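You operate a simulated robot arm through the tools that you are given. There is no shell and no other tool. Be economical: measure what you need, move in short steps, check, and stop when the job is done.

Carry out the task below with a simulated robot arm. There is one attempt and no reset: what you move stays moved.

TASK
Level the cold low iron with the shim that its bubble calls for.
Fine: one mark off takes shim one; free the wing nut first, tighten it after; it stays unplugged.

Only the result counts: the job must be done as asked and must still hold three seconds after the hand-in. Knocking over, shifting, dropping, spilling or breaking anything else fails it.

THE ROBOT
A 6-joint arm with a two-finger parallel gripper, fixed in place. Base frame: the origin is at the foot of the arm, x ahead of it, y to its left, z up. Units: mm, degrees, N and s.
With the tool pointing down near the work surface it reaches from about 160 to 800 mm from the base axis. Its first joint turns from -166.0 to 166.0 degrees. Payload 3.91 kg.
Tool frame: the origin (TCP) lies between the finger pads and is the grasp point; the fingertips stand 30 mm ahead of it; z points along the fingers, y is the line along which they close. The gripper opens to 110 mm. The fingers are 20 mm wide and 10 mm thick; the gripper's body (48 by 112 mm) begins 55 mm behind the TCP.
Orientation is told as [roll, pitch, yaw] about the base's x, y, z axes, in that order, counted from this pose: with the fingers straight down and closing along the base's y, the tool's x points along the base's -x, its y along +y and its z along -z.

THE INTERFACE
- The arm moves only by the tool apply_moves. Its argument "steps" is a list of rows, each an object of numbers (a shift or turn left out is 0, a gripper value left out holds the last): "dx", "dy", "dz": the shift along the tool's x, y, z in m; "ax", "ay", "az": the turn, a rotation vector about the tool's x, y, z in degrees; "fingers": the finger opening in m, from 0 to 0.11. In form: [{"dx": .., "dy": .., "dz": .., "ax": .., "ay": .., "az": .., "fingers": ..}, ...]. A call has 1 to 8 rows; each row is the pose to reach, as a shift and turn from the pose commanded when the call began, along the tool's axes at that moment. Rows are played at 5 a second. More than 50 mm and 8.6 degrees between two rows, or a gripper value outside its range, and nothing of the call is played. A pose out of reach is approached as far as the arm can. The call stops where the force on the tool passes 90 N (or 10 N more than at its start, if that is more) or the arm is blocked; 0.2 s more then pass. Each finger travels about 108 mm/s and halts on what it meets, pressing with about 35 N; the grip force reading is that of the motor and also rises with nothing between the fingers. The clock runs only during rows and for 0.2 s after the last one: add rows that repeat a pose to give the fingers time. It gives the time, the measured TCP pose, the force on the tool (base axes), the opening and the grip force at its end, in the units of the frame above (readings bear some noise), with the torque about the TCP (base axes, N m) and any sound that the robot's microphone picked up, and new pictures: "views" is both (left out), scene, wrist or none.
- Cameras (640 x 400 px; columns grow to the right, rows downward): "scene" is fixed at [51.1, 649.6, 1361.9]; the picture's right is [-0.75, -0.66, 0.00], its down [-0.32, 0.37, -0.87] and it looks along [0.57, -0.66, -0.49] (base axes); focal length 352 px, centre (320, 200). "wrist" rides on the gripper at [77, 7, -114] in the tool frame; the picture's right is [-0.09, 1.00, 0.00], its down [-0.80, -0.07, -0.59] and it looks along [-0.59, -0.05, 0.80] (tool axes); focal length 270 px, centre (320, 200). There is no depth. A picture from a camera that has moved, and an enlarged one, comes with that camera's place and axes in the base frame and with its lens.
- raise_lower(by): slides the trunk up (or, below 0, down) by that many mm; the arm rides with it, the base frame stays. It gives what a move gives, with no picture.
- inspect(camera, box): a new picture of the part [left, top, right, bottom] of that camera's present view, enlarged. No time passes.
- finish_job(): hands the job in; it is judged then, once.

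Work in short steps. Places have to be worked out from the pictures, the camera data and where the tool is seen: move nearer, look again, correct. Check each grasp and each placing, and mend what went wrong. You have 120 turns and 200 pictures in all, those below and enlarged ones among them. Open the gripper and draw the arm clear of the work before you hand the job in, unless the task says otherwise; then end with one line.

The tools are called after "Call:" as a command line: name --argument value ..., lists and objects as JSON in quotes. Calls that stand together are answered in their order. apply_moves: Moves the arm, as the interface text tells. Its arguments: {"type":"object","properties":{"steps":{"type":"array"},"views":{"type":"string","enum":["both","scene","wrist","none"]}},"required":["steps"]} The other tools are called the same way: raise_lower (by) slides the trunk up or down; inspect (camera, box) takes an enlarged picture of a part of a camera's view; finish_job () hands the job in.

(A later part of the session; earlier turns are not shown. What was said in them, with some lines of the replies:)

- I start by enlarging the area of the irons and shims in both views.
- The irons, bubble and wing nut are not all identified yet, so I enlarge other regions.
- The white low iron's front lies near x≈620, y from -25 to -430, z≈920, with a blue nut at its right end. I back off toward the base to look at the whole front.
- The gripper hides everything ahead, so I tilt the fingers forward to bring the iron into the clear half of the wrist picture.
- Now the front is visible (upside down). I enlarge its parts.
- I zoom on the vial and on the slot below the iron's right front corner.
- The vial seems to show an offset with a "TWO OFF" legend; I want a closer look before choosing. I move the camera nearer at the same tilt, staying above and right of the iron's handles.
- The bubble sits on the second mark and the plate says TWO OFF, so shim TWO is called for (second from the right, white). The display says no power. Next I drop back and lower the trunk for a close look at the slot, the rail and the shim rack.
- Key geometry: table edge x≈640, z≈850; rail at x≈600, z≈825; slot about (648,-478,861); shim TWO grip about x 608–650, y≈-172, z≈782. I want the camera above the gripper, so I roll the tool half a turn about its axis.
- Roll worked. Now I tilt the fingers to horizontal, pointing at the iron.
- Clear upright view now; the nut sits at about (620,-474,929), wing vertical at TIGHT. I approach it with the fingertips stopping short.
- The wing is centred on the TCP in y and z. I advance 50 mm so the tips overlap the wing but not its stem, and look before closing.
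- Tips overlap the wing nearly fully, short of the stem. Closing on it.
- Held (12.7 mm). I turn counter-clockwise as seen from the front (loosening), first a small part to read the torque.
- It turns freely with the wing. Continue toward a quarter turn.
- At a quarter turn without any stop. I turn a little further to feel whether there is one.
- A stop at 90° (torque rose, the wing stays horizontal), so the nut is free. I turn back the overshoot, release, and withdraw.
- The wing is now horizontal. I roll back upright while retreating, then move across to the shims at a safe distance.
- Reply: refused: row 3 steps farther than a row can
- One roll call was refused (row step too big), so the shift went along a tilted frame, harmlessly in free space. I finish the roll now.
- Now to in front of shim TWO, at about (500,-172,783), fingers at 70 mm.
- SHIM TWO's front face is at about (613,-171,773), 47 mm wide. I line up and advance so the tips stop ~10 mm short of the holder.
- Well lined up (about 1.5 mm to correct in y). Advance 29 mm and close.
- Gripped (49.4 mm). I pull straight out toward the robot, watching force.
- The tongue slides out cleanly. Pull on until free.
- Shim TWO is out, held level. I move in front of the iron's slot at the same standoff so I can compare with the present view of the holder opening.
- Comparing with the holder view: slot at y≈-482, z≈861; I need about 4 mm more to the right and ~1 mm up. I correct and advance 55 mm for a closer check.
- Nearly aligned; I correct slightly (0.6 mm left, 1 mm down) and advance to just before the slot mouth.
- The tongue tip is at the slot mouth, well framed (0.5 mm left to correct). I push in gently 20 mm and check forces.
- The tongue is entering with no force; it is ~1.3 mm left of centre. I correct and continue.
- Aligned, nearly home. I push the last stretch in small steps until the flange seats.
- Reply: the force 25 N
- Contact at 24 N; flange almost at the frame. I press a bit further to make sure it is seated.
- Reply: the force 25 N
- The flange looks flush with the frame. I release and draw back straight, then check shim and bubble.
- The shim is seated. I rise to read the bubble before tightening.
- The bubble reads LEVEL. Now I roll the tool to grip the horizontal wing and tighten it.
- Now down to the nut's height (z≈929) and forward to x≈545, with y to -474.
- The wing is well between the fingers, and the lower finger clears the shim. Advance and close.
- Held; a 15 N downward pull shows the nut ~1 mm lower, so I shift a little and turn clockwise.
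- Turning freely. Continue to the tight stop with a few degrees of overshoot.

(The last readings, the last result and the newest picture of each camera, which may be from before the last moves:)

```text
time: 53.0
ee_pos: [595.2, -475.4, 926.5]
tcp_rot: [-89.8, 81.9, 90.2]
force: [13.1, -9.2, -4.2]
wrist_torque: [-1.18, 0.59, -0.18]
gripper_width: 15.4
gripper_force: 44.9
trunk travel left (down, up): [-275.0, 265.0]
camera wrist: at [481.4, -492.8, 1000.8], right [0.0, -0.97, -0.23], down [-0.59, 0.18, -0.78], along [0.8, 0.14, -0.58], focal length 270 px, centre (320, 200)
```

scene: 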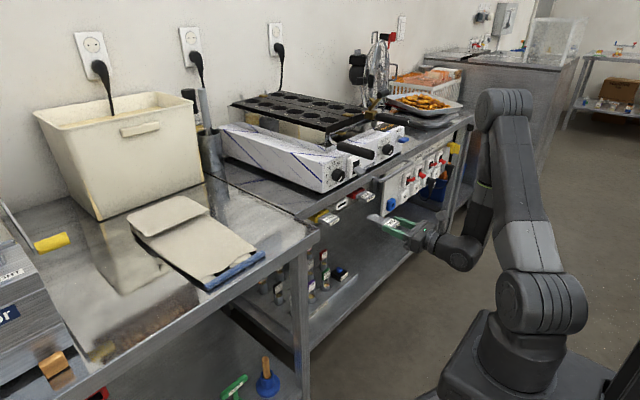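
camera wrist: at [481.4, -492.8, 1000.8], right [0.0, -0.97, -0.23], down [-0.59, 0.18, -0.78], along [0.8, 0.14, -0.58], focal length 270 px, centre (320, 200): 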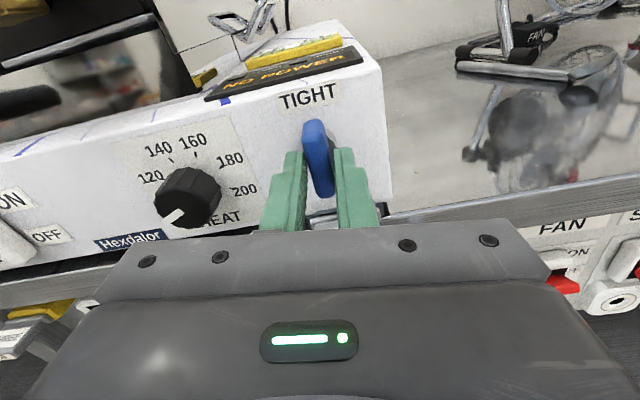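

Stop reached (torque 1.2 N·m, wing vertical). I open directly and back away.

Call:
apply_moves --steps '[{"fingers": 0.05}, {"fingers": 0.05}, {"fingers": 0.05}, {"dz": -0.04}, {"dz": -0.08}, {"dz": -0.12}, {"dz": -0.16}, {"dz": -0.16}]' --views "wrist"

Call:
inspect --camera "wrist" --box '[220, 40, 420, 200]'

Call:
inspect --camera "scene" --box '[350, 100, 450, 170]'

```text
time: 54.8
ee_pos: [434.0, -474.8, 929.3]
tcp_rot: [-90.2, 82.0, 90.0]
force: [0.2, 0.6, 0.5]
wrist_torque: [0.02, -0.01, -0.01]
gripper_width: 50.0
gripper_force: 0.1
trunk travel left (down, up): [-275.0, 265.0]
camera wrist: at [320.8, -492.8, 1002.5], right [0.0, -0.97, -0.23], down [-0.59, 0.18, -0.78], along [0.8, 0.13, -0.58], focal length 270 px, centre (320, 200)
```

wrist: 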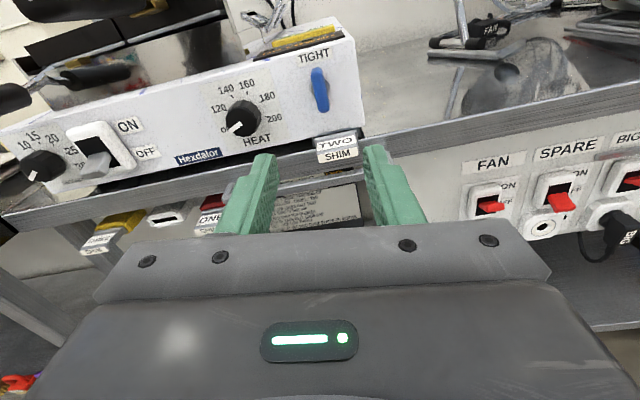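

```text
2.50 times, centred on (320, 120) of wrist
camera zoom: at [320.8, -492.8, 1002.5], right [0.0, -0.97, -0.23], down [-0.59, 0.18, -0.78], along [0.8, 0.13, -0.58], focal length 676 px, centre (320, 400)
```

zoom: 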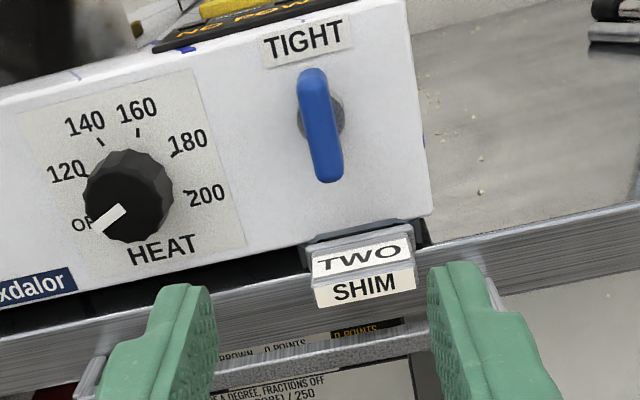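

```text
5.71 times, centred on (400, 135) of scene
camera zoom: at [51.1, 649.6, 1361.9], right [-0.75, -0.66, 0.0], down [-0.32, 0.37, -0.87], along [0.57, -0.66, -0.49], focal length 2010 px, centre (-137, 571)
```

zoom: 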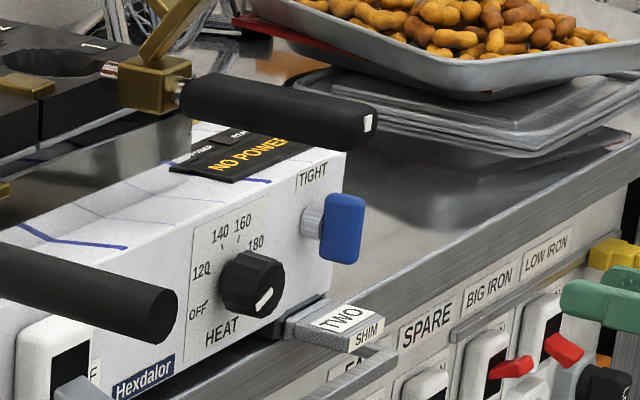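

The wing is back at TIGHT exactly as it was at the start, shim still seated. I back up and rise for a last look at the bubble, with the gripper opened.

Call:
apply_moves --steps '[{"dz": -0.02, "dx": 0.045, "fingers": 0.1}, {"dz": -0.04, "dx": 0.09}, {"dz": -0.04, "dx": 0.135}, {"dz": -0.04, "dx": 0.135, "az": -8}, {"dz": -0.04, "dx": 0.135, "az": -8}]' --views "both"

Call:
inspect --camera "wrist" --box '[260, 60, 380, 160]'

```text
time: 56.0
ee_pos: [393.6, -492.6, 1061.4]
tcp_rot: [87.9, 89.8, -92.2]
force: [-0.1, 0.3, -0.4]
wrist_torque: [0.01, 0.0, 0.02]
gripper_width: 100.2
gripper_force: 0.0
trunk travel left (down, up): [-275.0, 265.0]
camera wrist: at [279.3, -500.6, 1138.2], right [0.0, -1.0, -0.09], down [-0.59, 0.07, -0.8], along [0.8, 0.05, -0.59], focal length 270 px, centre (320, 200)
```

scene: 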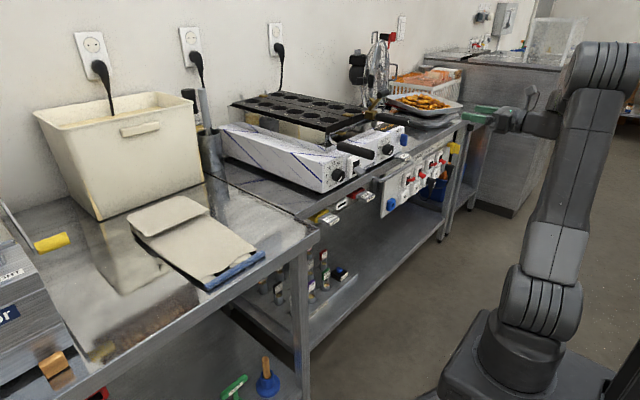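
wrist: 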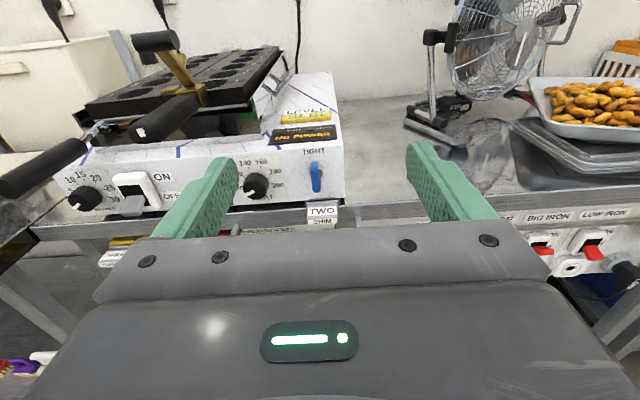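

```text
4.00 times, centred on (320, 110) of wrist
camera zoom: at [279.3, -500.6, 1138.2], right [0.0, -1.0, -0.09], down [-0.59, 0.07, -0.8], along [0.8, 0.05, -0.59], focal length 1081 px, centre (320, 560)
```

zoom: 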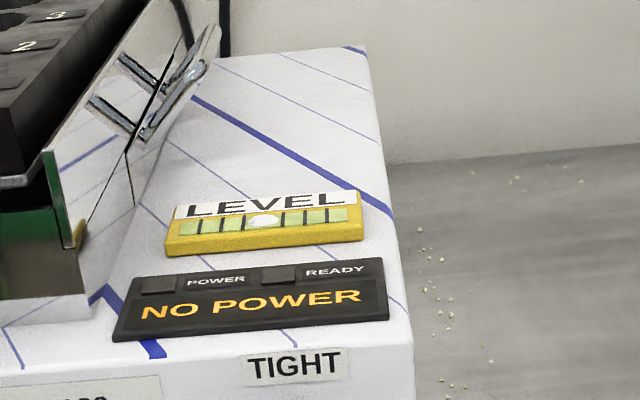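

The bubble reads LEVEL, the nut is tight, there is still no power, and the arm is clear. Handing in.

Call:
finish_job

```text
The job is handed in.
```

The low iron is level: its bubble was two marks off, so I fitted shim TWO, freeing the wing nut first and tightening it after. The bubble now reads LEVEL and the iron is still unplugged.
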